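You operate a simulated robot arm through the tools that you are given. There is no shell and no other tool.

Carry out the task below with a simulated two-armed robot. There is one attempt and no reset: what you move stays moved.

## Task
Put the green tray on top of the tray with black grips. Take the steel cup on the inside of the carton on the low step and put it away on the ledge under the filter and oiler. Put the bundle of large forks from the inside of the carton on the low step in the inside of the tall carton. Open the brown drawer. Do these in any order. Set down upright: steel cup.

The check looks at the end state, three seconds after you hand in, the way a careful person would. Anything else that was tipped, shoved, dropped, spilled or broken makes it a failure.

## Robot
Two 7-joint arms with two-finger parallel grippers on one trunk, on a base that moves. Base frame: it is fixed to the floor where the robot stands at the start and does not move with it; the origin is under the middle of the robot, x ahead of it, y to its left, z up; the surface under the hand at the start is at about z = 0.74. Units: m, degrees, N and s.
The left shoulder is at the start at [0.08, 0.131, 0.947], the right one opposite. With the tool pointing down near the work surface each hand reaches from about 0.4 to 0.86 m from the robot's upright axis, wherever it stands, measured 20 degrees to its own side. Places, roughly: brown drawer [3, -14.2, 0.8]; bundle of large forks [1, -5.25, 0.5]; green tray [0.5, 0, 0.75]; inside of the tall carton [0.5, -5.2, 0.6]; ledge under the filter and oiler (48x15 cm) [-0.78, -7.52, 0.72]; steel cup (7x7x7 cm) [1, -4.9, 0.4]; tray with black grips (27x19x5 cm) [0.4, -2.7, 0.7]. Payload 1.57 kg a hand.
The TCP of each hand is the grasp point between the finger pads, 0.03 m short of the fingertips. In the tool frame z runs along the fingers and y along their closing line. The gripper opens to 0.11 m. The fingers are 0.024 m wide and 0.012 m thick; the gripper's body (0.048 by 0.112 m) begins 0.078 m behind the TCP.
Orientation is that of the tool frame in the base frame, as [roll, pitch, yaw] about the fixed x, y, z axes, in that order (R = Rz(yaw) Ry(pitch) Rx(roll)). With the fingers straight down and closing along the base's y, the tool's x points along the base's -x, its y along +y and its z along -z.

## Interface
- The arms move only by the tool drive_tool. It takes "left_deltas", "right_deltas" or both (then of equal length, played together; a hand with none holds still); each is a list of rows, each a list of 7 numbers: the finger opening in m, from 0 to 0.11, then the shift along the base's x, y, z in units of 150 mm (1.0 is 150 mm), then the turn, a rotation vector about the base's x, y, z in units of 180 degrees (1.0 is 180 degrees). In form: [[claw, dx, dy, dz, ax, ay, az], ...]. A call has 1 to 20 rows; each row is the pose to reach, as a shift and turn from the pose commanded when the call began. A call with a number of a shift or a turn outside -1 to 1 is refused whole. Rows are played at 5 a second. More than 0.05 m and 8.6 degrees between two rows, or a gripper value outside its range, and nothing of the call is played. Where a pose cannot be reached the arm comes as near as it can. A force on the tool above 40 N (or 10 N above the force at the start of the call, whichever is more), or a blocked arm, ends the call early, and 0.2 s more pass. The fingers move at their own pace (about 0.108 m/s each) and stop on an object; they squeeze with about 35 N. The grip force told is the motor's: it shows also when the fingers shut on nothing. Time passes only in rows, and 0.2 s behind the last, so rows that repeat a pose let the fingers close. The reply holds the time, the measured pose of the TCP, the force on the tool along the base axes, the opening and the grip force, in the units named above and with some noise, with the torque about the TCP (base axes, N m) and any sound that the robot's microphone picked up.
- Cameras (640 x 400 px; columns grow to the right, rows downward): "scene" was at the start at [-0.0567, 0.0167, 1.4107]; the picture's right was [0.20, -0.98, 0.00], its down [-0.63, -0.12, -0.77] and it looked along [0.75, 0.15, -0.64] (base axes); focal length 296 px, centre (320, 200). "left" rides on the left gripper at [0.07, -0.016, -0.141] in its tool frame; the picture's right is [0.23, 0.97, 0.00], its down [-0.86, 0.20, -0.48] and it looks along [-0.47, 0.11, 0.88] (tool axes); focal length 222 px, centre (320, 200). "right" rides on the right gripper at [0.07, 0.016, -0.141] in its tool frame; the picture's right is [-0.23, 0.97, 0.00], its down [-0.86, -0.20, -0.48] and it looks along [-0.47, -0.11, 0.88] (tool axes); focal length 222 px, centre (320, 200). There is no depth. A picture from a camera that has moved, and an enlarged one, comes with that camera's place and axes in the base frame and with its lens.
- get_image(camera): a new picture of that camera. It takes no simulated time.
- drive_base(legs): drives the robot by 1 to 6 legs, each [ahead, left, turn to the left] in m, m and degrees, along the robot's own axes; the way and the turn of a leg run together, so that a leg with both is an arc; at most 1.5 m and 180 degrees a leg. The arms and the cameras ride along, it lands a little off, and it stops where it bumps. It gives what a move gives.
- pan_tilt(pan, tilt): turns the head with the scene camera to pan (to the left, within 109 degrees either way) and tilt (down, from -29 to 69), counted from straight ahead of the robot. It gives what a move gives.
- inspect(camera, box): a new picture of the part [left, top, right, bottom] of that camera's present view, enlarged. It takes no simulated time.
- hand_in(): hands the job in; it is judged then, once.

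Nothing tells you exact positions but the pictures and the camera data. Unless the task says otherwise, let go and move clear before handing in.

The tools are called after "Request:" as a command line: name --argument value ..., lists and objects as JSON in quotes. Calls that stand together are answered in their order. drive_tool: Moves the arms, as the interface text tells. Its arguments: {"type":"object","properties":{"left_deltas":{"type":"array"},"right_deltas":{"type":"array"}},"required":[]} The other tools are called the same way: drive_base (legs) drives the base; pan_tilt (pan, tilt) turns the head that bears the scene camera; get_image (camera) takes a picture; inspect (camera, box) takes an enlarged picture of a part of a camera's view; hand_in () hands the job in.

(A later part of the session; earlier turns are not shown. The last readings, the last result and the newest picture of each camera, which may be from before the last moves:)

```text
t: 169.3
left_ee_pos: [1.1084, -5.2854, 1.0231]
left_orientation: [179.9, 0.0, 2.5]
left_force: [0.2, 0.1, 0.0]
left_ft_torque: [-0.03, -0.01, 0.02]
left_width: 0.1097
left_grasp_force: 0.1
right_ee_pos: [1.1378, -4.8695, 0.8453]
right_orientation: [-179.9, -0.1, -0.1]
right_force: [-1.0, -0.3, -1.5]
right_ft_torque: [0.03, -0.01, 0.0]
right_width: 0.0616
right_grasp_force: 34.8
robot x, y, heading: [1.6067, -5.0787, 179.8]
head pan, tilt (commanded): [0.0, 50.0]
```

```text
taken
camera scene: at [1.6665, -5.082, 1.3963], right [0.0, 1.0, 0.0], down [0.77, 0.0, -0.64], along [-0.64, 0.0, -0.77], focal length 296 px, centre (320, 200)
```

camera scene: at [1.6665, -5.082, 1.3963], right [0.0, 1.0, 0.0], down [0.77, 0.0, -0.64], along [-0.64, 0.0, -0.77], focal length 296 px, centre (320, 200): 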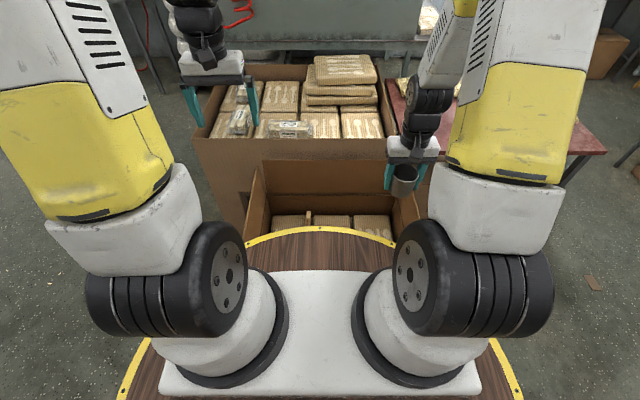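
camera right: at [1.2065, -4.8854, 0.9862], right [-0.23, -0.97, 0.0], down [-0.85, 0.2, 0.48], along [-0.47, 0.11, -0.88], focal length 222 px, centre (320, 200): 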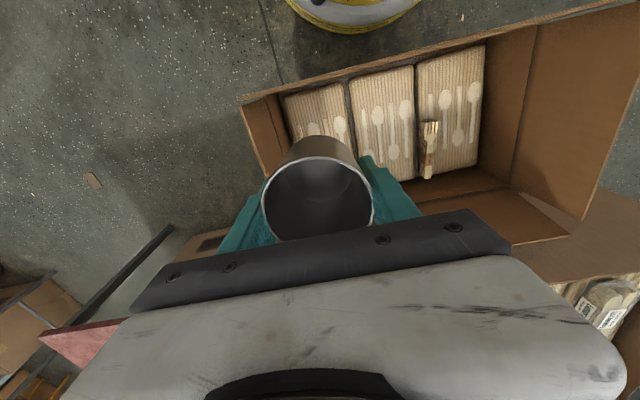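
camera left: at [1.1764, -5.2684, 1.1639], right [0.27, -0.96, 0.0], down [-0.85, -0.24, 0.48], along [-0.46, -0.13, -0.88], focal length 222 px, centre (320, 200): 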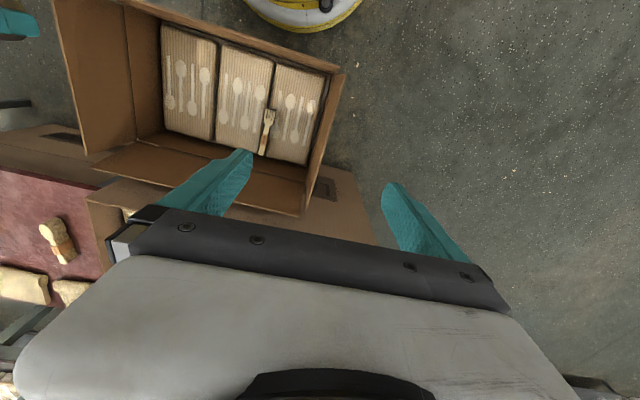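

The cup is held upright. I'll raise the right hand to carry height and measure the fork bundle again with both cameras.

Request:
drive_tool --right_deltas '[[0.0, 0.0, 0.1, 0.3, 0, 0, 0], [0.0, 0.0, 0.2, 0.6, 0, 0, 0], [0.0, 0.0, 0.3, 0.9, 0, 0, 0], [0.0, 0, 0.3, 1.0, 0, 0, 0]]'

Request:
inspect --camera "left" --box '[200, 80, 320, 180]'

Request:
inspect --camera "right" --box '[340, 40, 500, 240]'

```text
t: 170.3
left_ee_pos: [1.108, -5.2851, 1.0232]
left_orientation: [-179.9, -0.1, 2.4]
left_force: [0.3, 1.0, -0.6]
left_ft_torque: [-0.02, -0.03, -0.01]
left_width: 0.1102
left_grasp_force: 0.1
right_ee_pos: [1.138, -4.8247, 0.997]
right_orientation: [180.0, 0.0, -0.1]
right_force: [-0.8, 0.2, -0.4]
right_ft_torque: [-0.02, -0.03, 0.0]
right_width: 0.0616
right_grasp_force: 34.9
robot x, y, heading: [1.6039, -5.0799, 180.0]
head pan, tilt (commanded): [0.0, 50.0]
```

```text
4.00 times, centred on (260, 130) of left
camera zoom: at [1.1763, -5.2684, 1.1639], right [0.27, -0.96, 0.0], down [-0.85, -0.24, 0.48], along [-0.46, -0.13, -0.88], focal length 888 px, centre (560, 480)
```

zoom: 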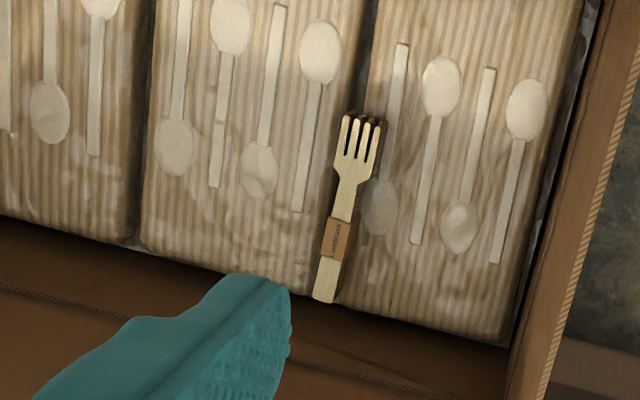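

```text
2.00 times, centred on (420, 140) of right
camera zoom: at [1.2068, -4.84, 1.1374], right [-0.23, -0.97, 0.0], down [-0.86, 0.2, 0.48], along [-0.47, 0.11, -0.88], focal length 444 px, centre (120, 320)
```

zoom: 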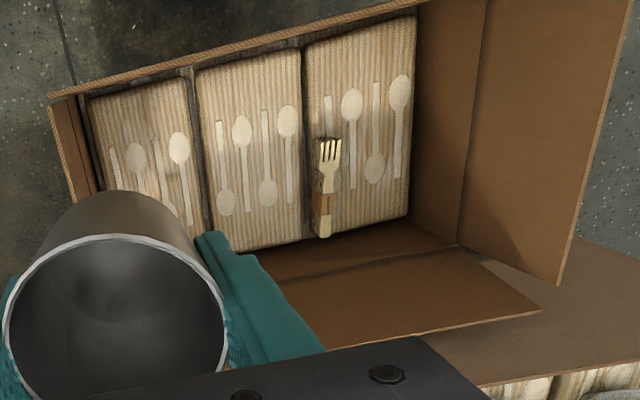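

The bundle's band is at about [0.945, −5.131, 0.38] with its axis turned about −4°. I'll bring the left hand over it, aligned, and descend part way.

Request:
drive_tool --left_deltas '[[0.06, -0.2, 0.2, 0, 0, 0, -0.01], [0.06, -0.4, 0.4, 0, 0, 0, -0.02], [0.06, -0.6, 0.6, 0, 0, 0, -0.03], [0.06, -0.8, 0.8, 0, 0, 0, -0.037], [0.06, -1.0, 1.0, 0, 0, 0, -0.037], [0.06, -1.0, 1.0, -0.3, 0, 0, -0.037], [0.06, -1.0, 1.0, -0.6, 0, 0, -0.037], [0.06, -1.0, 1.0, -0.9, 0, 0, -0.037], [0.06, -1.0, 1.0, -1.0, 0, 0, -0.037], [0.06, -1.0, 1.0, -1.0, 0, 0, -0.037]]'

Request:
get_image --camera "left"

Request:
get_image --camera "scene"

```text
t: 172.5
left_ee_pos: [0.9593, -5.1366, 0.8737]
left_orientation: [-180.0, -0.1, -4.1]
left_force: [-0.3, 0.3, -0.2]
left_ft_torque: [-0.01, -0.04, 0.01]
left_width: 0.06
left_grasp_force: 0.1
right_ee_pos: [1.1382, -4.8242, 0.9954]
right_orientation: [-180.0, -0.1, 0.0]
right_force: [0.5, -0.4, -0.5]
right_ft_torque: [0.0, -0.01, -0.01]
right_width: 0.0615
right_grasp_force: 34.7
robot x, y, heading: [1.6042, -5.0812, 179.9]
head pan, tilt (commanded): [0.0, 50.0]
```

```text
taken
camera left: at [1.0285, -5.1268, 1.0148], right [0.16, -0.99, 0.0], down [-0.87, -0.14, 0.48], along [-0.47, -0.07, -0.88], focal length 222 px, centre (320, 200)
```

left: 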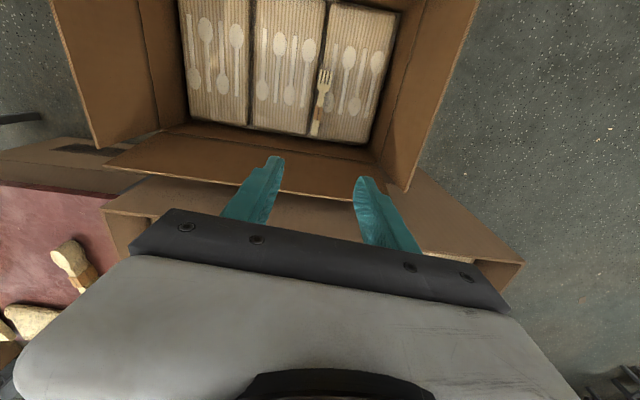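

```text
taken
camera scene: at [1.6665, -5.0819, 1.3963], right [0.0, 1.0, 0.0], down [0.77, 0.0, -0.64], along [-0.64, 0.0, -0.77], focal length 296 px, centre (320, 200)
```

scene: 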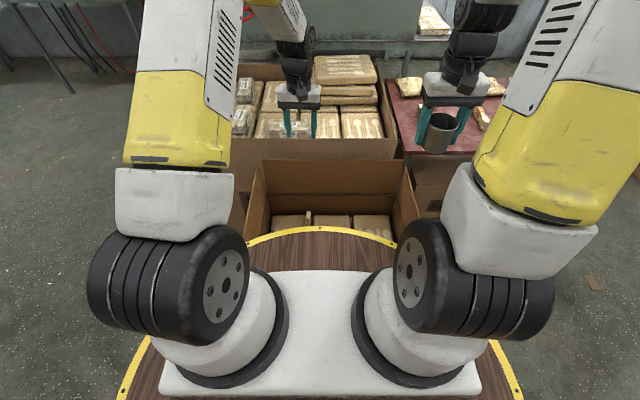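

Descending the left hand into the carton above the bundle.

Request:
drive_tool --left_deltas '[[0.06, 0, 0.02, -0.3, 0, 0, 0], [0.06, 0, 0.02, -0.6, 0, 0, 0], [0.06, 0, 0.02, -0.9, 0, 0, 0], [0.06, 0, 0.02, -1.0, 0, 0, 0]]'

Request:
drive_tool --left_deltas '[[0.06, 0, 0, -0.3, 0, 0, 0], [0.06, 0, 0, -0.6, 0, 0, 0], [0.06, 0, 0, -0.9, 0, 0, 0], [0.06, 0, 0, -1.0, 0, 0, 0], [0.06, 0, 0, -1.0, 0, 0, 0]]'

Request:
get_image --camera "left"

Request:
inspect --camera "left" --box '[240, 50, 400, 190]'

```text
t: 173.5
left_ee_pos: [0.9589, -5.1335, 0.7225]
left_orientation: [-180.0, -0.1, -4.2]
left_force: [-0.2, -1.0, 0.2]
left_ft_torque: [-0.01, 0.02, 0.01]
left_width: 0.06
left_grasp_force: 0.0
right_ee_pos: [1.1385, -4.8254, 0.9961]
right_orientation: [-180.0, -0.1, 0.0]
right_force: [0.8, -0.4, -1.2]
right_ft_torque: [-0.02, 0.04, -0.02]
right_width: 0.062
right_grasp_force: 34.8
robot x, y, heading: [1.6081, -5.0807, 180.0]
head pan, tilt (commanded): [0.0, 50.0]
```

```text
t: 174.7
left_ee_pos: [0.9596, -5.132, 0.573]
left_orientation: [-180.0, 0.1, -4.2]
left_force: [-0.7, -0.1, -0.2]
left_ft_torque: [0.0, 0.0, 0.01]
left_width: 0.06
left_grasp_force: 0.0
right_ee_pos: [1.1375, -4.8233, 0.9959]
right_orientation: [-180.0, 0.1, -0.1]
right_force: [0.6, 0.3, -1.3]
right_ft_torque: [0.01, 0.02, -0.01]
right_width: 0.0616
right_grasp_force: 34.8
robot x, y, heading: [1.6016, -5.079, 180.0]
head pan, tilt (commanded): [0.0, 50.0]
```

```text
taken
camera left: at [1.0293, -5.1224, 0.7136], right [0.16, -0.99, 0.0], down [-0.87, -0.14, 0.48], along [-0.47, -0.07, -0.88], focal length 222 px, centre (320, 200)
```

left: 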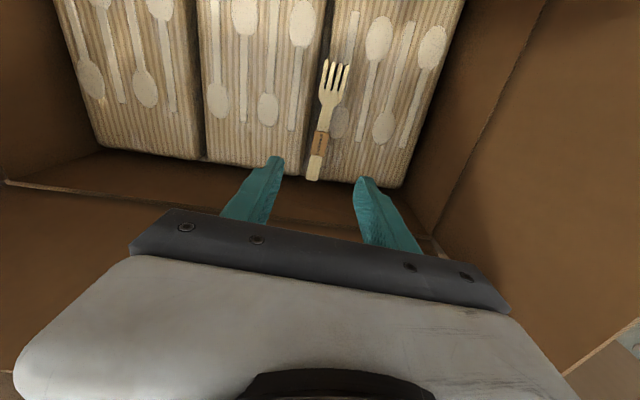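

```text
2.86 times, centred on (320, 120) of left
camera zoom: at [1.0293, -5.1224, 0.7136], right [0.16, -0.99, 0.0], down [-0.87, -0.14, 0.48], along [-0.47, -0.07, -0.88], focal length 635 px, centre (320, 429)
```

zoom: 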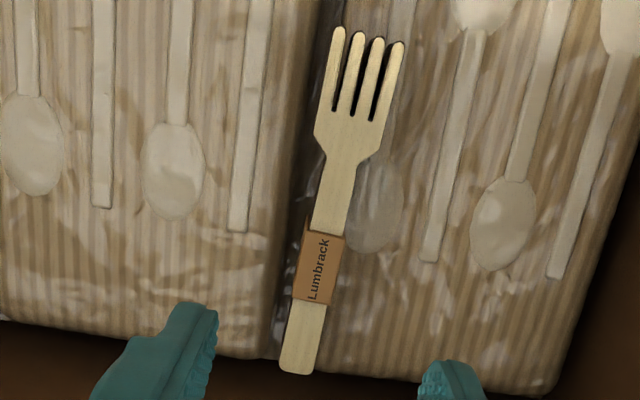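

The bundle is nearly aligned; I'll shift about 4 mm, narrow the fingers a little and descend to just above it.

Request:
drive_tool --left_deltas '[[0.05, -0.02, -0.027, -0.25, 0, 0, 0.004], [0.05, -0.02, -0.027, -0.5, 0, 0, 0.004], [0.05, -0.02, -0.027, -0.75, 0, 0, 0.004], [0.05, -0.02, -0.027, -0.95, 0, 0, 0.004], [0.05, -0.02, -0.027, -1.0, 0, 0, 0.004], [0.05, -0.02, -0.027, -1.0, 0, 0, 0.004]]'

Request:
inspect --camera "left" --box '[220, 60, 420, 240]'

Request:
inspect --camera "scene" --box '[240, 150, 400, 250]'

```text
t: 176.1
left_ee_pos: [0.9565, -5.1351, 0.4219]
left_orientation: [180.0, -0.2, -3.6]
left_force: [-0.2, -0.3, 0.3]
left_ft_torque: [-0.03, -0.02, 0.01]
left_width: 0.0501
left_grasp_force: 0.0
right_ee_pos: [1.1383, -4.8248, 0.9964]
right_orientation: [-180.0, 0.0, -0.1]
right_force: [-0.2, -0.2, -1.1]
right_ft_torque: [-0.01, 0.02, 0.03]
right_width: 0.0618
right_grasp_force: 35.2
robot x, y, heading: [1.6056, -5.081, 179.7]
head pan, tilt (commanded): [0.0, 50.0]
```

```text
2.22 times, centred on (320, 150) of left
camera zoom: at [1.0249, -5.1255, 0.5625], right [0.17, -0.99, 0.0], down [-0.87, -0.15, 0.48], along [-0.47, -0.08, -0.88], focal length 494 px, centre (320, 311)
```

zoom: 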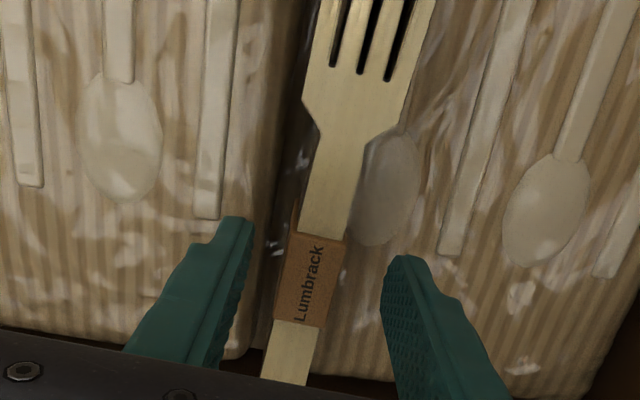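

```text
4.00 times, centred on (320, 200) of scene
camera zoom: at [1.6665, -5.0819, 1.3963], right [0.0, 1.0, 0.0], down [0.77, 0.0, -0.64], along [-0.64, 0.0, -0.77], focal length 1183 px, centre (320, 200)
```

zoom: 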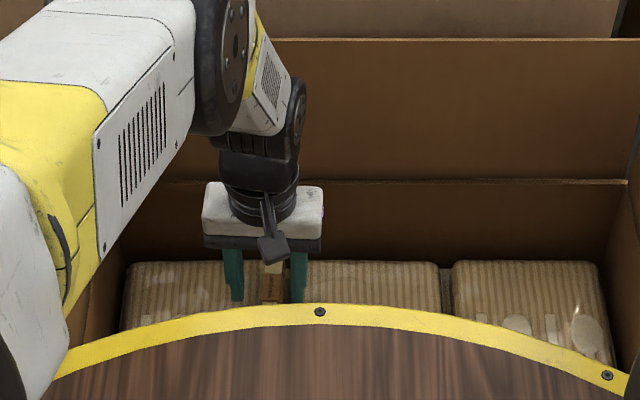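

Well centred. I'll descend the last 2 cm slowly, watching for contact with the package below.

Request:
drive_tool --left_deltas '[[0.05, 0, 0, -0.05, 0, 0, 0], [0.05, 0, 0, -0.1, 0, 0, 0], [0.05, 0, 0, -0.15, 0, 0, 0], [0.05, 0, 0, -0.15, 0, 0, 0]]'

Request:
inspect --camera "left" --box '[220, 60, 420, 240]'

```text
t: 177.1
left_ee_pos: [0.9544, -5.1363, 0.3993]
left_orientation: [-180.0, -0.1, -3.4]
left_force: [-0.3, -0.5, 0.1]
left_ft_torque: [-0.01, -0.01, 0.01]
left_width: 0.0503
left_grasp_force: 0.1
right_ee_pos: [1.1371, -4.8244, 0.9966]
right_orientation: [-180.0, -0.1, 0.0]
right_force: [-0.4, 0.6, -0.5]
right_ft_torque: [0.02, 0.03, -0.01]
right_width: 0.0617
right_grasp_force: 34.7
robot x, y, heading: [1.6019, -5.0823, 180.0]
head pan, tilt (commanded): [0.0, 50.0]
```

```text
2.22 times, centred on (320, 150) of left
camera zoom: at [1.0243, -5.1263, 0.5409], right [0.17, -0.99, 0.0], down [-0.87, -0.15, 0.48], along [-0.47, -0.08, -0.88], focal length 494 px, centre (320, 311)
```

zoom: 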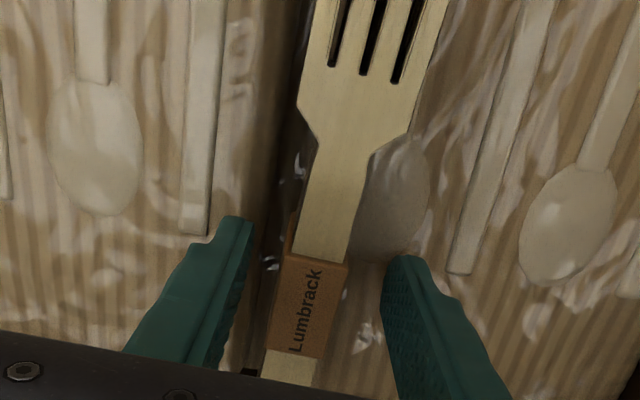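

No contact yet; the package top is about 1 cm below the fingertips. I'll go 7 mm deeper and close on the bundle.

Request:
drive_tool --left_deltas '[[0.05, 0, 0, -0.025, 0, 0, 0], [0.05, 0, 0, -0.05, 0, 0, 0], [0.05, 0, 0, -0.05, 0, 0, 0], [0.03, 0, 0, -0.05, 0, 0, 0], [0.0, 0, 0, -0.05, 0, 0, 0], [0.0, 0, 0, -0.05, 0, 0, 0], [0.0, 0, 0, -0.05, 0, 0, 0]]'

Request:
inspect --camera "left" --box '[220, 60, 420, 240]'

```text
t: 178.7
left_ee_pos: [0.9544, -5.1359, 0.3931]
left_orientation: [-180.0, -0.1, -3.5]
left_force: [0.9, 0.2, -0.5]
left_ft_torque: [0.0, 0.0, 0.0]
left_width: 0.0169
left_grasp_force: 31.8
right_ee_pos: [1.1387, -4.8251, 0.9962]
right_orientation: [180.0, 0.0, 0.0]
right_force: [0.5, 0.1, -1.5]
right_ft_torque: [-0.01, -0.03, -0.01]
right_width: 0.0615
right_grasp_force: 35.0
robot x, y, heading: [1.603, -5.0831, 180.0]
head pan, tilt (commanded): [0.0, 50.0]
```

```text
2.22 times, centred on (320, 150) of left
camera zoom: at [1.0243, -5.1264, 0.534], right [0.17, -0.99, 0.0], down [-0.87, -0.15, 0.48], along [-0.47, -0.08, -0.88], focal length 494 px, centre (320, 311)
```

zoom: 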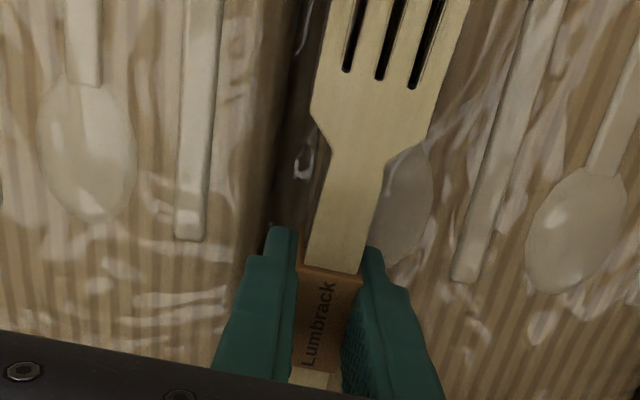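

The bundle is gripped at the band. Lifting straight up out of the carton.

Request:
drive_tool --left_deltas '[[0.0, 0, 0, 0.05, 0, 0, 0], [0.0, 0, 0, 0.2, 0, 0, 0], [0.0, 0, 0, 0.4, 0, 0, 0], [0.0, 0, 0, 0.65, 0, 0, 0], [0.0, 0, 0, 0.9, 0, 0, 0], [0.0, 0, 0, 1.0, 0, 0, 0]]'

Request:
inspect --camera "left" --box '[220, 60, 420, 240]'

Request:
drive_tool --left_deltas '[[0.0, 0, 0, 0.3, 0, 0, 0], [0.0, 0, 0, 0.6, 0, 0, 0], [0.0, 0, 0, 0.9, 0, 0, 0], [0.0, 0, 0, 1.0, 0, 0, 0]]'

Request:
drive_tool --left_deltas '[[0.0, 0, 0, 0.3, 0, 0, 0], [0.0, 0, 0, 0.6, 0, 0, 0], [0.0, 0, 0, 0.9, 0, 0, 0], [0.0, 0, 0, 1.0, 0, 0, 0]]'

Request:
get_image --camera "left"

Request:
get_image --camera "scene"

```text
t: 180.1
left_ee_pos: [0.956, -5.1369, 0.5429]
left_orientation: [180.0, 0.0, -3.5]
left_force: [-0.3, -0.5, 0.0]
left_ft_torque: [-0.03, 0.01, 0.0]
left_width: 0.0167
left_grasp_force: 32.1
right_ee_pos: [1.1384, -4.825, 0.9964]
right_orientation: [179.9, 0.1, 0.0]
right_force: [0.2, -0.3, -0.2]
right_ft_torque: [-0.01, 0.03, -0.01]
right_width: 0.0616
right_grasp_force: 35.2
robot x, y, heading: [1.6084, -5.0858, 179.9]
head pan, tilt (commanded): [0.0, 50.0]
```

```text
2.22 times, centred on (320, 150) of left
camera zoom: at [1.0255, -5.1278, 0.6836], right [0.17, -0.99, 0.0], down [-0.87, -0.15, 0.48], along [-0.47, -0.08, -0.88], focal length 494 px, centre (320, 311)
```

zoom: 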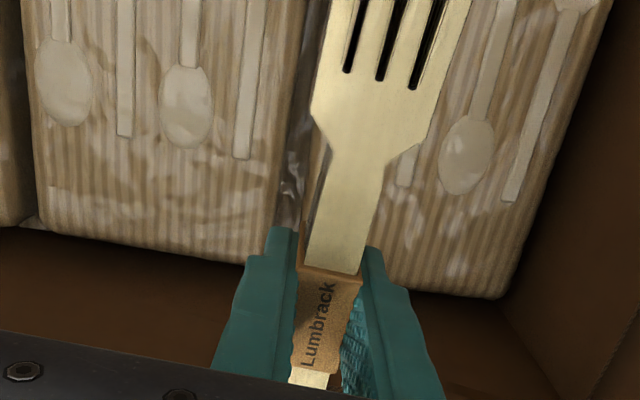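

```text
t: 181.1
left_ee_pos: [0.9548, -5.1363, 0.6917]
left_orientation: [-180.0, -0.1, -3.4]
left_force: [-0.4, 0.8, -0.8]
left_ft_torque: [-0.02, 0.04, -0.02]
left_width: 0.0171
left_grasp_force: 32.3
right_ee_pos: [1.1375, -4.8236, 0.9968]
right_orientation: [179.9, 0.1, -0.1]
right_force: [-0.3, 0.2, 0.1]
right_ft_torque: [0.01, -0.02, -0.02]
right_width: 0.0616
right_grasp_force: 35.1
robot x, y, heading: [1.6039, -5.0801, 180.1]
head pan, tilt (commanded): [0.0, 50.0]
```

```text
t: 182.1
left_ee_pos: [0.9549, -5.1371, 0.8412]
left_orientation: [180.0, -0.1, -3.5]
left_force: [-0.7, -0.1, 0.1]
left_ft_torque: [0.01, 0.02, 0.0]
left_width: 0.0167
left_grasp_force: 31.9
right_ee_pos: [1.1383, -4.8244, 0.9953]
right_orientation: [-179.9, 0.1, -0.1]
right_force: [0.0, 0.8, 0.0]
right_ft_torque: [-0.02, 0.0, 0.01]
right_width: 0.0615
right_grasp_force: 34.8
robot x, y, heading: [1.6059, -5.0838, 180.1]
head pan, tilt (commanded): [0.0, 50.0]
```

```text
taken
camera left: at [1.0234, -5.127, 0.9824], right [0.17, -0.99, 0.0], down [-0.87, -0.15, 0.48], along [-0.47, -0.08, -0.88], focal length 222 px, centre (320, 200)
```

left: 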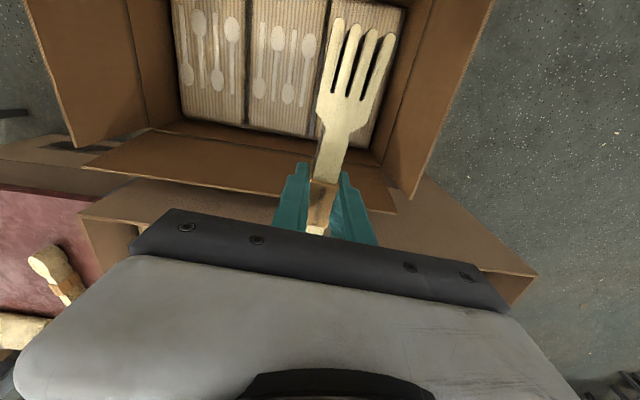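

```text
taken
camera scene: at [1.6663, -5.0819, 1.3963], right [0.0, 1.0, 0.0], down [0.77, 0.0, -0.64], along [-0.64, 0.0, -0.77], focal length 296 px, centre (320, 200)
```

scene: 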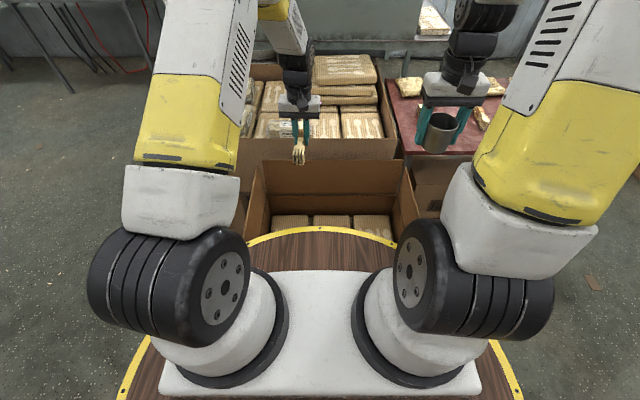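

Both items are held. I'll bring the left hand back to carry position, then drive around to the open side (−y) of the tall carton.

Request:
drive_tool --left_deltas '[[0.0, 0.15, -0.15, 0.2, 0, 0, 0], [0.0, 0.3, -0.3, 0.4, 0, 0, 0], [0.0, 0.45, -0.45, 0.6, 0, 0, 0], [0.0, 0.6, -0.6, 0.8, 0, 0, 0], [0.0, 0.75, -0.75, 1.0, 0, 0, 0], [0.0, 0.95, -0.95, 1.0, 0, 0, 0], [0.0, 0.95, -0.95, 1.0, 0, 0, 0]]'

Request:
drive_base --legs '[[-0.15, 0, 0]]'

Request:
pan_tilt --pan 60 --tilt 30

Request:
get_image --camera "scene"

Request:
pan_tilt --pan 25 --tilt 30

Request:
get_image --camera "scene"

```text
t: 183.7
left_ee_pos: [1.1001, -5.2783, 0.9919]
left_orientation: [-180.0, 0.1, -3.5]
left_force: [0.9, 0.7, -0.6]
left_ft_torque: [0.02, 0.02, -0.01]
left_width: 0.0169
left_grasp_force: 31.8
right_ee_pos: [1.1382, -4.825, 0.9968]
right_orientation: [179.9, 0.0, -0.2]
right_force: [0.5, 0.1, -0.4]
right_ft_torque: [0.0, 0.01, 0.01]
right_width: 0.0614
right_grasp_force: 34.8
robot x, y, heading: [1.606, -5.08, 180.1]
head pan, tilt (commanded): [0.0, 50.0]
```

```text
t: 185.1
left_ee_pos: [1.2535, -5.28, 0.9938]
left_orientation: [179.9, 0.1, -3.3]
left_force: [0.2, 0.2, -1.0]
left_ft_torque: [0.01, 0.04, -0.03]
left_width: 0.0167
left_grasp_force: 32.1
right_ee_pos: [1.2902, -4.8251, 0.9969]
right_orientation: [-180.0, 0.1, 0.2]
right_force: [-0.1, 0.2, -1.3]
right_ft_torque: [0.02, -0.02, 0.02]
right_width: 0.0615
right_grasp_force: 35.2
robot x, y, heading: [1.76, -5.0824, -179.8]
head pan, tilt (commanded): [0.0, 50.0]
```

```text
t: 186.4
left_ee_pos: [1.2538, -5.2785, 0.9936]
left_orientation: [180.0, 0.1, -3.3]
left_force: [0.3, 0.4, -0.4]
left_ft_torque: [-0.02, 0.05, 0.03]
left_width: 0.0167
left_grasp_force: 31.9
right_ee_pos: [1.2914, -4.825, 0.9963]
right_orientation: [-180.0, 0.0, 0.1]
right_force: [-0.3, 0.2, -1.1]
right_ft_torque: [0.02, 0.0, 0.01]
right_width: 0.0614
right_grasp_force: 34.9
robot x, y, heading: [1.7585, -5.0831, -180.0]
head pan, tilt (commanded): [60.0, 30.0]
```

```text
taken
camera scene: at [1.8518, -5.16, 1.4258], right [-0.87, 0.5, 0.0], down [0.25, 0.43, -0.87], along [-0.43, -0.75, -0.5], focal length 296 px, centre (320, 200)
```

scene: 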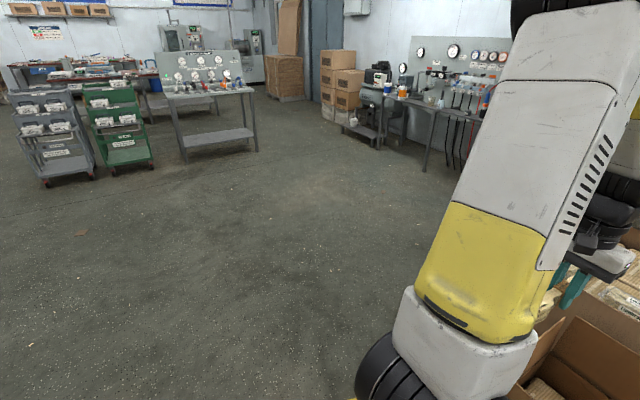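

```text
t: 187.4
left_ee_pos: [1.2541, -5.2798, 0.9938]
left_orientation: [-179.9, 0.1, -3.3]
left_force: [0.9, 0.1, -1.3]
left_ft_torque: [0.0, 0.04, -0.02]
left_width: 0.0167
left_grasp_force: 32.1
right_ee_pos: [1.2902, -4.8252, 0.996]
right_orientation: [-180.0, 0.0, 0.1]
right_force: [-0.3, 0.4, -0.5]
right_ft_torque: [0.03, -0.03, -0.01]
right_width: 0.0614
right_grasp_force: 34.9
robot x, y, heading: [1.7565, -5.0857, -179.9]
head pan, tilt (commanded): [25.0, 30.0]
```

```text
taken
camera scene: at [1.815, -5.1201, 1.4258], right [-0.42, 0.91, 0.0], down [0.45, 0.21, -0.87], along [-0.78, -0.37, -0.5], focal length 296 px, centre (320, 200)
```

scene: 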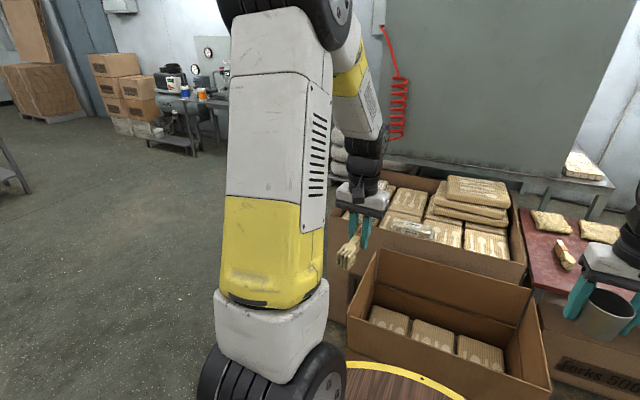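

The floor on the −y side is open, and a gauge panel on a bench stands further back. I'll slide left to y≈−6.3, then forward beside the tall carton.

Request:
drive_base --legs '[[0, 1.25, 0], [1.1, 0, 0]]'

Request:
pan_tilt --pan -60 --tilt 35

Request:
get_image --camera "scene"

Request:
pan_tilt --pan 0 --tilt 25

Request:
get_image --camera "scene"

Request:
pan_tilt --pan 45 --tilt 25

Request:
get_image --camera "scene"

```text
t: 198.9
left_ee_pos: [0.1732, -6.5647, 0.9922]
left_orientation: [180.0, 0.1, -2.0]
left_force: [-0.2, -0.1, -0.3]
left_ft_torque: [0.0, 0.02, 0.03]
left_width: 0.0169
left_grasp_force: 32.0
right_ee_pos: [0.2001, -6.1084, 0.9962]
right_orientation: [179.9, 0.1, 1.3]
right_force: [0.0, -0.4, -0.8]
right_ft_torque: [0.0, -0.01, 0.0]
right_width: 0.0617
right_grasp_force: 35.6
robot x, y, heading: [0.6724, -6.354, -178.4]
head pan, tilt (commanded): [25.0, 30.0]
```

```text
t: 200.5
left_ee_pos: [0.1732, -6.5633, 0.9938]
left_orientation: [180.0, 0.0, -2.0]
left_force: [0.0, 0.2, -1.1]
left_ft_torque: [-0.02, 0.04, -0.04]
left_width: 0.0169
left_grasp_force: 32.3
right_ee_pos: [0.1985, -6.1097, 0.9961]
right_orientation: [-179.9, 0.1, 1.4]
right_force: [-0.1, -0.5, -1.1]
right_ft_torque: [0.0, -0.03, 0.0]
right_width: 0.0615
right_grasp_force: 35.1
robot x, y, heading: [0.6752, -6.3567, -178.5]
head pan, tilt (commanded): [-60.0, 35.0]
```

```text
taken
camera scene: at [0.7657, -6.2761, 1.418], right [0.85, 0.52, 0.0], down [0.3, -0.49, -0.82], along [-0.43, 0.7, -0.57], focal length 296 px, centre (320, 200)
```

scene: 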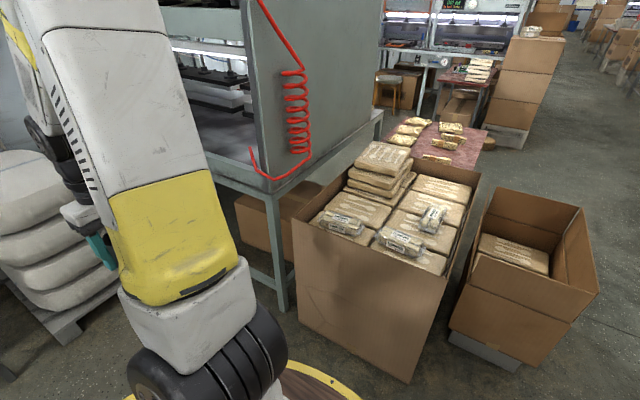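

```text
t: 201.8
left_ee_pos: [0.1719, -6.5645, 0.9942]
left_orientation: [-180.0, -0.1, -2.0]
left_force: [-0.5, 0.2, -0.3]
left_ft_torque: [-0.01, 0.05, -0.01]
left_width: 0.0167
left_grasp_force: 32.5
right_ee_pos: [0.199, -6.1092, 0.9967]
right_orientation: [180.0, 0.0, 1.4]
right_force: [0.2, -0.1, -0.4]
right_ft_torque: [-0.02, 0.01, 0.02]
right_width: 0.0616
right_grasp_force: 35.2
robot x, y, heading: [0.6727, -6.3543, -178.9]
head pan, tilt (commanded): [0.0, 25.0]
```

```text
taken
camera scene: at [0.7196, -6.3535, 1.4338], right [-0.02, 1.0, 0.0], down [0.42, 0.01, -0.91], along [-0.91, -0.02, -0.42], focal length 296 px, centre (320, 200)
```

scene: 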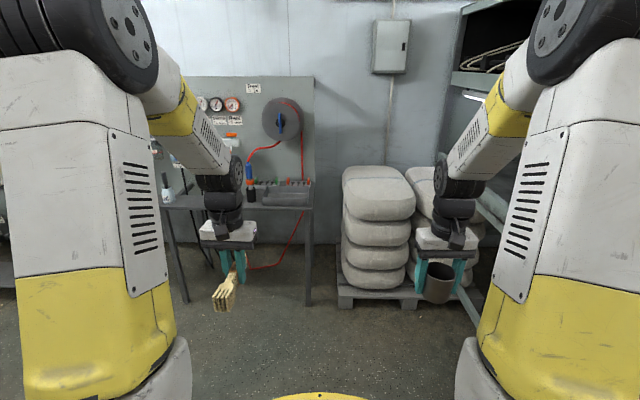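

```text
t: 202.9
left_ee_pos: [0.1726, -6.5644, 0.9934]
left_orientation: [-180.0, 0.0, -2.0]
left_force: [-0.3, 0.1, -0.6]
left_ft_torque: [-0.03, 0.03, -0.01]
left_width: 0.0169
left_grasp_force: 31.9
right_ee_pos: [0.1996, -6.1098, 0.9963]
right_orientation: [-179.9, 0.0, 1.3]
right_force: [-0.4, -0.1, -0.3]
right_ft_torque: [0.01, -0.01, 0.0]
right_width: 0.0618
right_grasp_force: 35.3
robot x, y, heading: [0.6731, -6.3543, -178.6]
head pan, tilt (commanded): [45.0, 25.0]
```

```text
taken
camera scene: at [0.7481, -6.4179, 1.4338], right [-0.72, 0.69, 0.0], down [0.29, 0.31, -0.91], along [-0.62, -0.66, -0.42], focal length 296 px, centre (320, 200)
```

scene: 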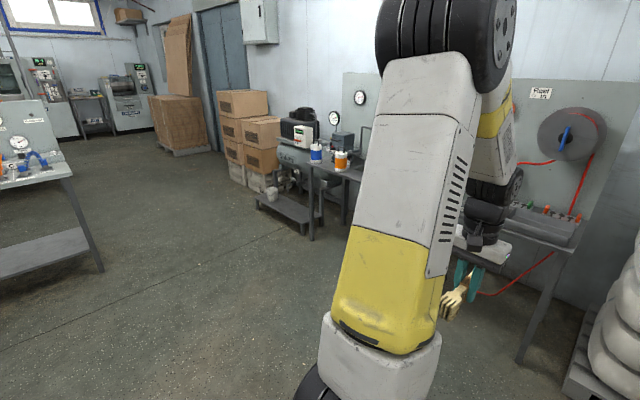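

The tall carton's near (−y) wall is at y≈−5.54, spanning x 0.19–0.78. I'll turn right to face it and look in from above.

Request:
drive_base --legs '[[0, 0, -91.3], [0.22, 0, 0]]'

Request:
pan_tilt --pan 5 --tilt 45

Request:
get_image --camera "scene"

Request:
get_image --camera "left"

Request:
get_image --camera "right"

```text
t: 208.5
left_ee_pos: [0.476, -5.6339, 0.9925]
left_orientation: [179.9, 0.0, -93.5]
left_force: [0.5, 0.3, -0.9]
left_ft_torque: [0.04, -0.02, -0.01]
left_width: 0.0171
left_grasp_force: 31.9
right_ee_pos: [0.9302, -5.6724, 0.9963]
right_orientation: [-180.0, 0.0, -90.2]
right_force: [1.4, -0.3, 0.0]
right_ft_torque: [-0.01, -0.01, 0.0]
right_width: 0.0616
right_grasp_force: 35.0
robot x, y, heading: [0.6734, -6.1349, 89.8]
head pan, tilt (commanded): [45.0, 25.0]
```

```text
t: 209.5
left_ee_pos: [0.477, -5.6341, 0.9932]
left_orientation: [-180.0, 0.0, -93.5]
left_force: [0.0, -0.2, -0.8]
left_ft_torque: [0.02, -0.02, -0.01]
left_width: 0.0167
left_grasp_force: 31.9
right_ee_pos: [0.9306, -5.6716, 0.9965]
right_orientation: [-180.0, 0.0, -90.1]
right_force: [-0.5, -0.6, 0.3]
right_ft_torque: [0.01, -0.01, -0.01]
right_width: 0.0615
right_grasp_force: 34.8
robot x, y, heading: [0.6711, -6.1379, 90.0]
head pan, tilt (commanded): [5.0, 45.0]
```

```text
taken
camera scene: at [0.6649, -6.1966, 1.4032], right [1.0, 0.09, 0.0], down [0.06, -0.7, -0.71], along [-0.06, 0.7, -0.71], focal length 296 px, centre (320, 200)
```

scene: 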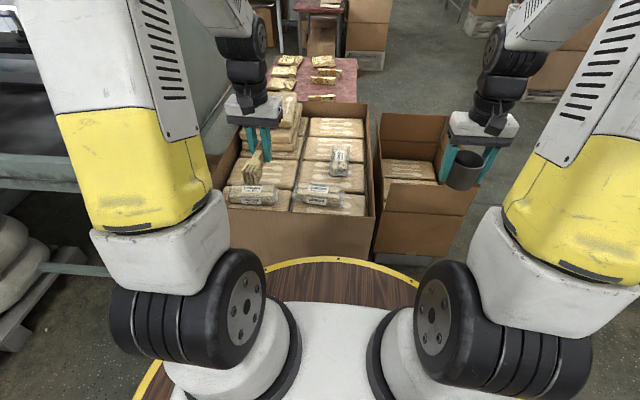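

```text
taken
camera left: at [0.488, -5.7063, 1.1338], right [-0.99, -0.17, 0.0], down [-0.15, 0.87, 0.48], along [-0.08, 0.47, -0.88], focal length 222 px, centre (320, 200)
```

left: 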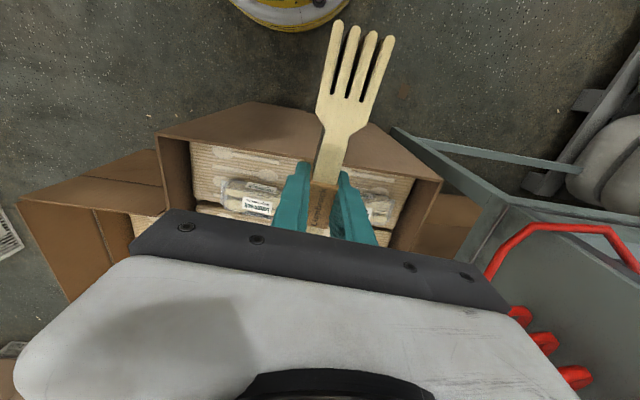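

```text
taken
camera right: at [0.9135, -5.7413, 1.137], right [-0.97, 0.23, 0.0], down [0.2, 0.85, 0.48], along [0.11, 0.47, -0.88], focal length 222 px, centre (320, 200)
```

right: 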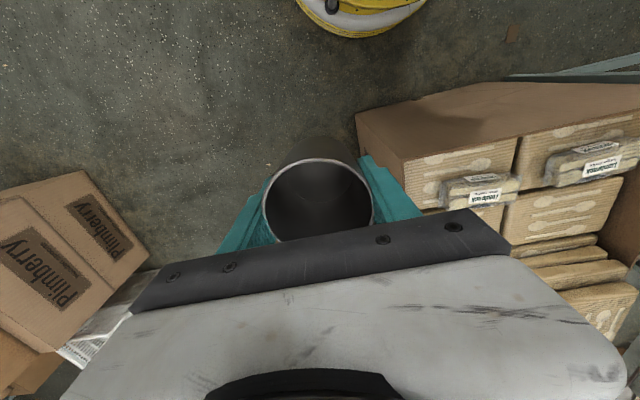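

I'll enlarge the tall carton's contents to pick a clear flat package for the bundle.

Request:
inspect --camera "scene" --box '[200, 80, 400, 260]'

Request:
inspect --camera "right" --box '[340, 60, 640, 320]'

Request:
inspect --camera "left" --box '[140, 80, 460, 280]'

```text
2.22 times, centred on (300, 170) of scene
camera zoom: at [0.6649, -6.1966, 1.4032], right [1.0, 0.09, 0.0], down [0.06, -0.7, -0.71], along [-0.06, 0.7, -0.71], focal length 658 px, centre (364, 267)
```

zoom: 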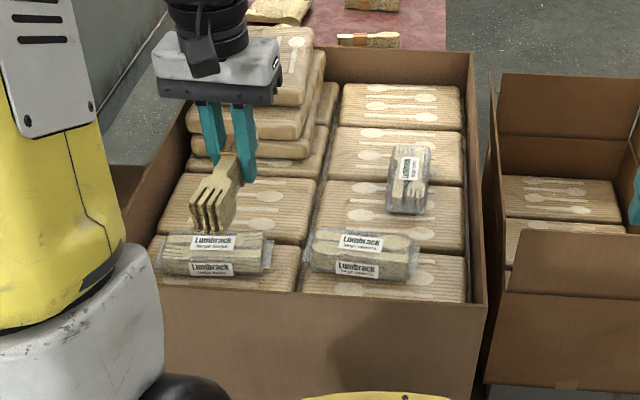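

```text
1.54 times, centred on (490, 190) of right
camera zoom: at [0.9135, -5.7413, 1.137], right [-0.97, 0.23, 0.0], down [0.2, 0.85, 0.48], along [0.11, 0.47, -0.88], focal length 342 px, centre (58, 215)
```

zoom: 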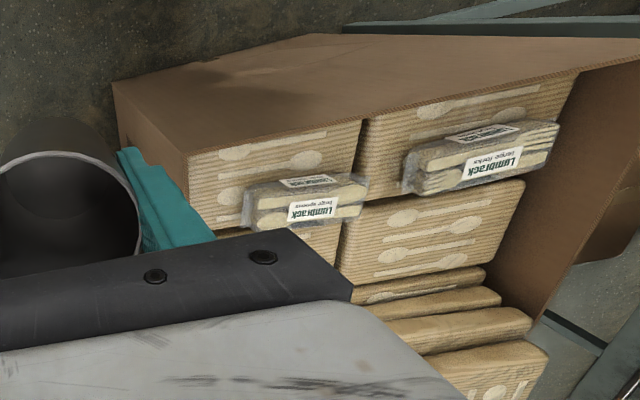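

```text
2.00 times, centred on (300, 180) of left
camera zoom: at [0.488, -5.7063, 1.1338], right [-0.99, -0.17, 0.0], down [-0.15, 0.87, 0.48], along [-0.08, 0.47, -0.88], focal length 444 px, centre (360, 240)
```

zoom: 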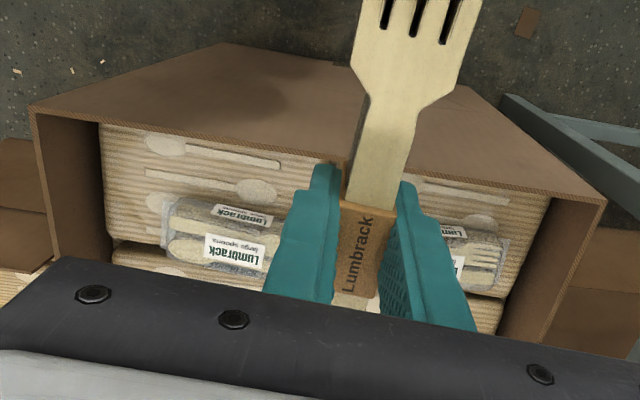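

The second-row left package, about x 0.25–0.495, y −5.41 to −5.23, top z≈0.63, is clear. I need to be a little closer, so I'll move the base 12 cm forward.

Request:
drive_base --legs '[[0.12, 0, 0]]'

Request:
drive_tool --left_deltas '[[0.0, -0.2, 0.2, 0, 0, 0, 0], [0.0, -0.4, 0.4, 0, 0, 0, 0], [0.0, -0.6, 0.6, 0, 0, 0, 0], [0.0, -0.66, 0.85, 0, 0, 0, 0], [0.0, -0.66, 1.0, 0, 0, 0, 0], [0.0, -0.66, 1.0, 0, 0, 0, 0]]'

Request:
get_image --camera "scene"

Request:
get_image --camera "left"

```text
t: 210.8
left_ee_pos: [0.4766, -5.5118, 0.9923]
left_orientation: [-180.0, 0.1, -93.3]
left_force: [0.7, -0.1, -0.9]
left_ft_torque: [0.01, 0.0, 0.01]
left_width: 0.0165
left_grasp_force: 32.0
right_ee_pos: [0.9296, -5.5495, 0.9958]
right_orientation: [-180.0, 0.0, -90.0]
right_force: [0.2, -1.3, -1.1]
right_ft_torque: [0.02, 0.01, 0.02]
right_width: 0.0614
right_grasp_force: 35.0
robot x, y, heading: [0.6701, -6.0147, 90.2]
head pan, tilt (commanded): [5.0, 45.0]
```

```text
t: 212.2
left_ee_pos: [0.3778, -5.3628, 0.9928]
left_orientation: [180.0, -0.1, -93.4]
left_force: [-0.6, 0.2, -1.1]
left_ft_torque: [0.02, 0.0, -0.04]
left_width: 0.0168
left_grasp_force: 31.8
right_ee_pos: [0.9294, -5.5477, 0.9963]
right_orientation: [-180.0, 0.0, -90.0]
right_force: [0.1, -0.1, -0.9]
right_ft_torque: [0.03, 0.0, 0.01]
right_width: 0.0614
right_grasp_force: 35.2
robot x, y, heading: [0.6732, -6.0148, 90.0]
head pan, tilt (commanded): [5.0, 45.0]
```

```text
taken
camera scene: at [0.6651, -6.0739, 1.4032], right [1.0, 0.09, 0.0], down [0.06, -0.7, -0.71], along [-0.06, 0.7, -0.71], focal length 296 px, centre (320, 200)
```

scene: 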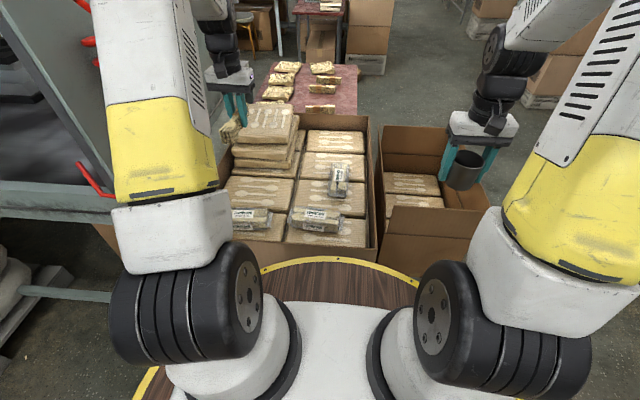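

```text
taken
camera left: at [0.3891, -5.4347, 1.1339], right [-0.99, -0.17, 0.0], down [-0.15, 0.87, 0.48], along [-0.08, 0.47, -0.88], focal length 222 px, centre (320, 200)
```

left: 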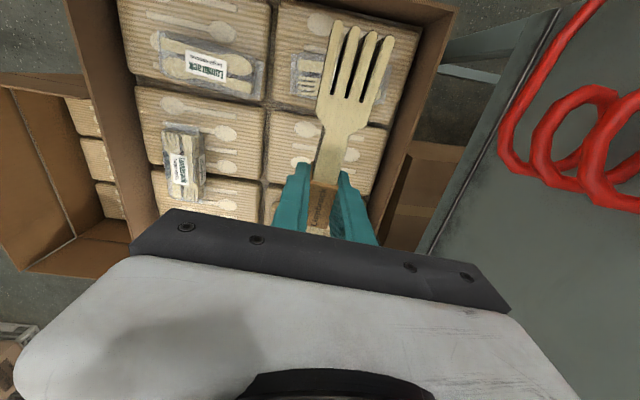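

Over the target package now. I'll nudge to y≈−5.303 and lower to about z 0.75.

Request:
drive_tool --left_deltas '[[0.0, -0.05, 0.2, 0, 0, 0, 0], [0.0, -0.1, 0.4, 0, 0, 0, 0], [0.0, -0.1, 0.4, -0.3, 0, 0, 0], [0.0, -0.1, 0.4, -0.6, 0, 0, 0], [0.0, -0.1, 0.4, -0.9, 0, 0, 0], [0.0, -0.1, 0.4, -1.0, 0, 0, 0], [0.0, -0.1, 0.4, -1.0, 0, 0, 0]]'

Request:
get_image --camera "left"

Request:
inspect --camera "scene" --box '[180, 60, 400, 260]'

```text
t: 213.8
left_ee_pos: [0.3633, -5.3027, 0.8416]
left_orientation: [-180.0, -0.1, -93.4]
left_force: [-0.2, -0.5, -0.4]
left_ft_torque: [0.03, -0.03, -0.02]
left_width: 0.0168
left_grasp_force: 31.2
right_ee_pos: [0.9298, -5.5482, 0.9951]
right_orientation: [179.9, -0.1, -90.1]
right_force: [-0.3, 0.1, -0.7]
right_ft_torque: [-0.01, 0.01, -0.02]
right_width: 0.0615
right_grasp_force: 35.3
robot x, y, heading: [0.672, -6.0162, 90.1]
head pan, tilt (commanded): [5.0, 45.0]
```

```text
taken
camera left: at [0.3751, -5.3745, 0.9823], right [-0.99, -0.17, 0.0], down [-0.15, 0.87, 0.48], along [-0.08, 0.47, -0.88], focal length 222 px, centre (320, 200)
```

left: 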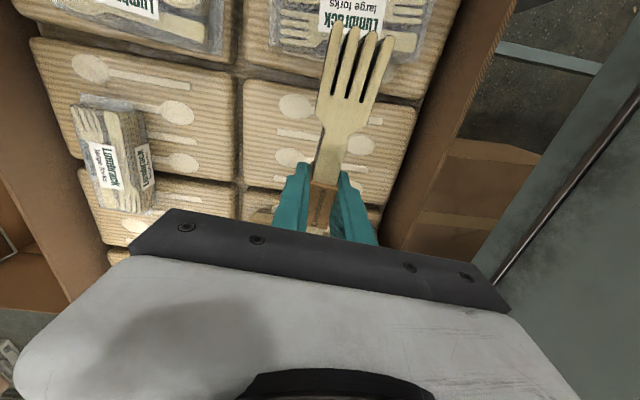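

```text
2.00 times, centred on (290, 160) of scene
camera zoom: at [0.6651, -6.0739, 1.4032], right [1.0, 0.09, 0.0], down [0.06, -0.7, -0.71], along [-0.06, 0.7, -0.71], focal length 592 px, centre (380, 280)
```

zoom: 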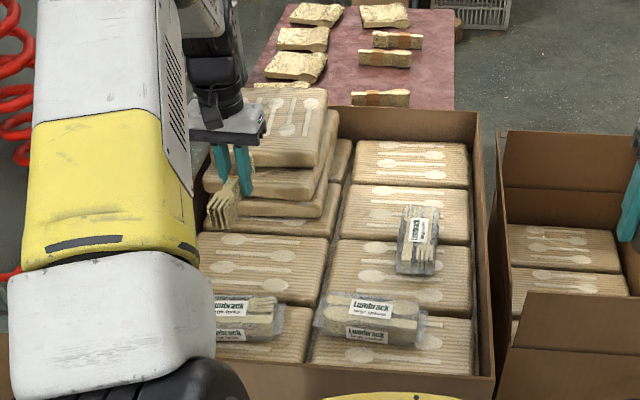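

I'll use the clearer spot on the second-row right package at about x=0.555, which keeps more distance from the bags and the tall stack. Raising a little and shifting across.

Request:
drive_tool --left_deltas '[[0.0, 0, 0, 0.25, 0, 0, 0], [0.0, 0.3, 0, 0.25, 0, 0, 0], [0.0, 0.6, 0, 0.25, 0, 0, 0], [0.0, 0.9, 0.0, 0.25, 0, 0, 0], [0.0, 1.0, 0.0, 0.25, 0, 0, 0]]'

Request:
drive_tool --left_deltas '[[0.0, 0.27, 0.1, 0, 0, 0, 0], [0.0, 0.27, 0.25, 0, 0, 0, 0], [0.0, 0.27, 0.25, -0.25, 0, 0, 0], [0.0, 0.27, 0.25, -0.5, 0, 0, 0], [0.0, 0.27, 0.25, -0.75, 0, 0, 0], [0.0, 0.27, 0.25, -0.75, 0, 0, 0]]'

Request:
get_image --camera "left"

Request:
inspect --camera "scene" --box '[180, 60, 400, 260]'

Request:
get_image --camera "right"

```text
t: 215.0
left_ee_pos: [0.5126, -5.303, 0.879]
left_orientation: [-180.0, 0.0, -93.3]
left_force: [0.4, 0.4, -1.7]
left_ft_torque: [0.02, -0.02, 0.01]
left_width: 0.0168
left_grasp_force: 32.4
right_ee_pos: [0.9303, -5.5475, 0.9957]
right_orientation: [179.9, 0.0, -90.0]
right_force: [0.5, 0.3, -1.2]
right_ft_torque: [0.0, -0.01, -0.02]
right_width: 0.0615
right_grasp_force: 35.0
robot x, y, heading: [0.6754, -6.0168, 90.1]
head pan, tilt (commanded): [5.0, 45.0]
```

```text
t: 216.4
left_ee_pos: [0.5512, -5.2631, 0.7655]
left_orientation: [-179.9, 0.1, -93.4]
left_force: [0.0, -0.6, -0.7]
left_ft_torque: [0.0, 0.01, 0.01]
left_width: 0.0168
left_grasp_force: 32.0
right_ee_pos: [0.9297, -5.5496, 0.9962]
right_orientation: [-179.9, 0.0, -90.0]
right_force: [-0.2, 0.4, -0.4]
right_ft_torque: [-0.03, -0.01, -0.02]
right_width: 0.0615
right_grasp_force: 35.1
robot x, y, heading: [0.6702, -6.0196, 90.2]
head pan, tilt (commanded): [5.0, 45.0]
```

```text
taken
camera left: at [0.5631, -5.3366, 0.9071], right [-0.99, -0.17, 0.0], down [-0.15, 0.87, 0.48], along [-0.08, 0.47, -0.88], focal length 222 px, centre (320, 200)
```

left: 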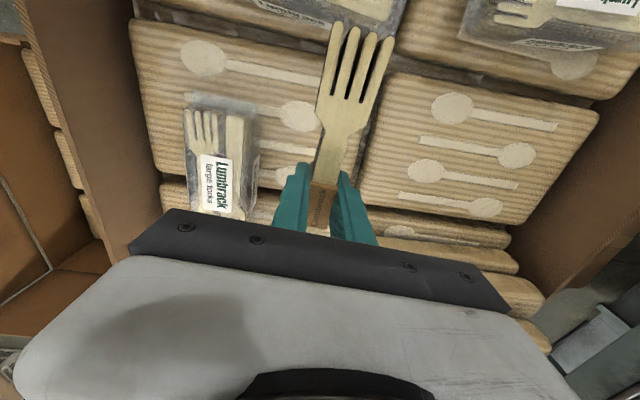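

```text
2.00 times, centred on (290, 160) of scene
camera zoom: at [0.6652, -6.0739, 1.4032], right [1.0, 0.09, 0.0], down [0.06, -0.7, -0.71], along [-0.06, 0.7, -0.71], focal length 592 px, centre (380, 280)
```

zoom: 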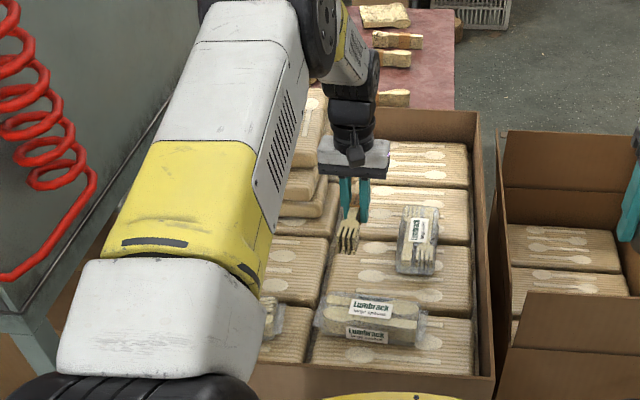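

```text
taken
camera right: at [0.9126, -5.618, 1.1369], right [-0.97, 0.23, 0.0], down [0.2, 0.86, 0.48], along [0.11, 0.47, -0.88], focal length 222 px, centre (320, 200)
```

right: 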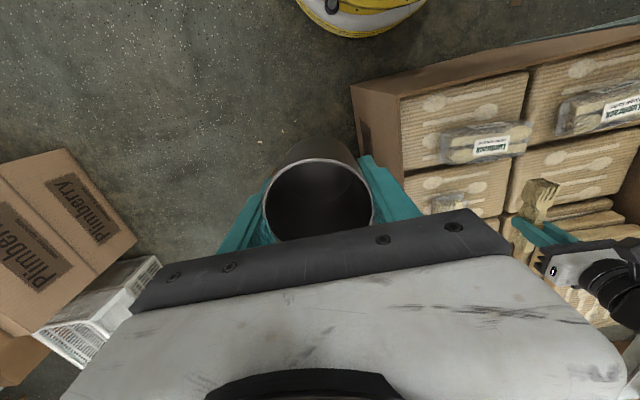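

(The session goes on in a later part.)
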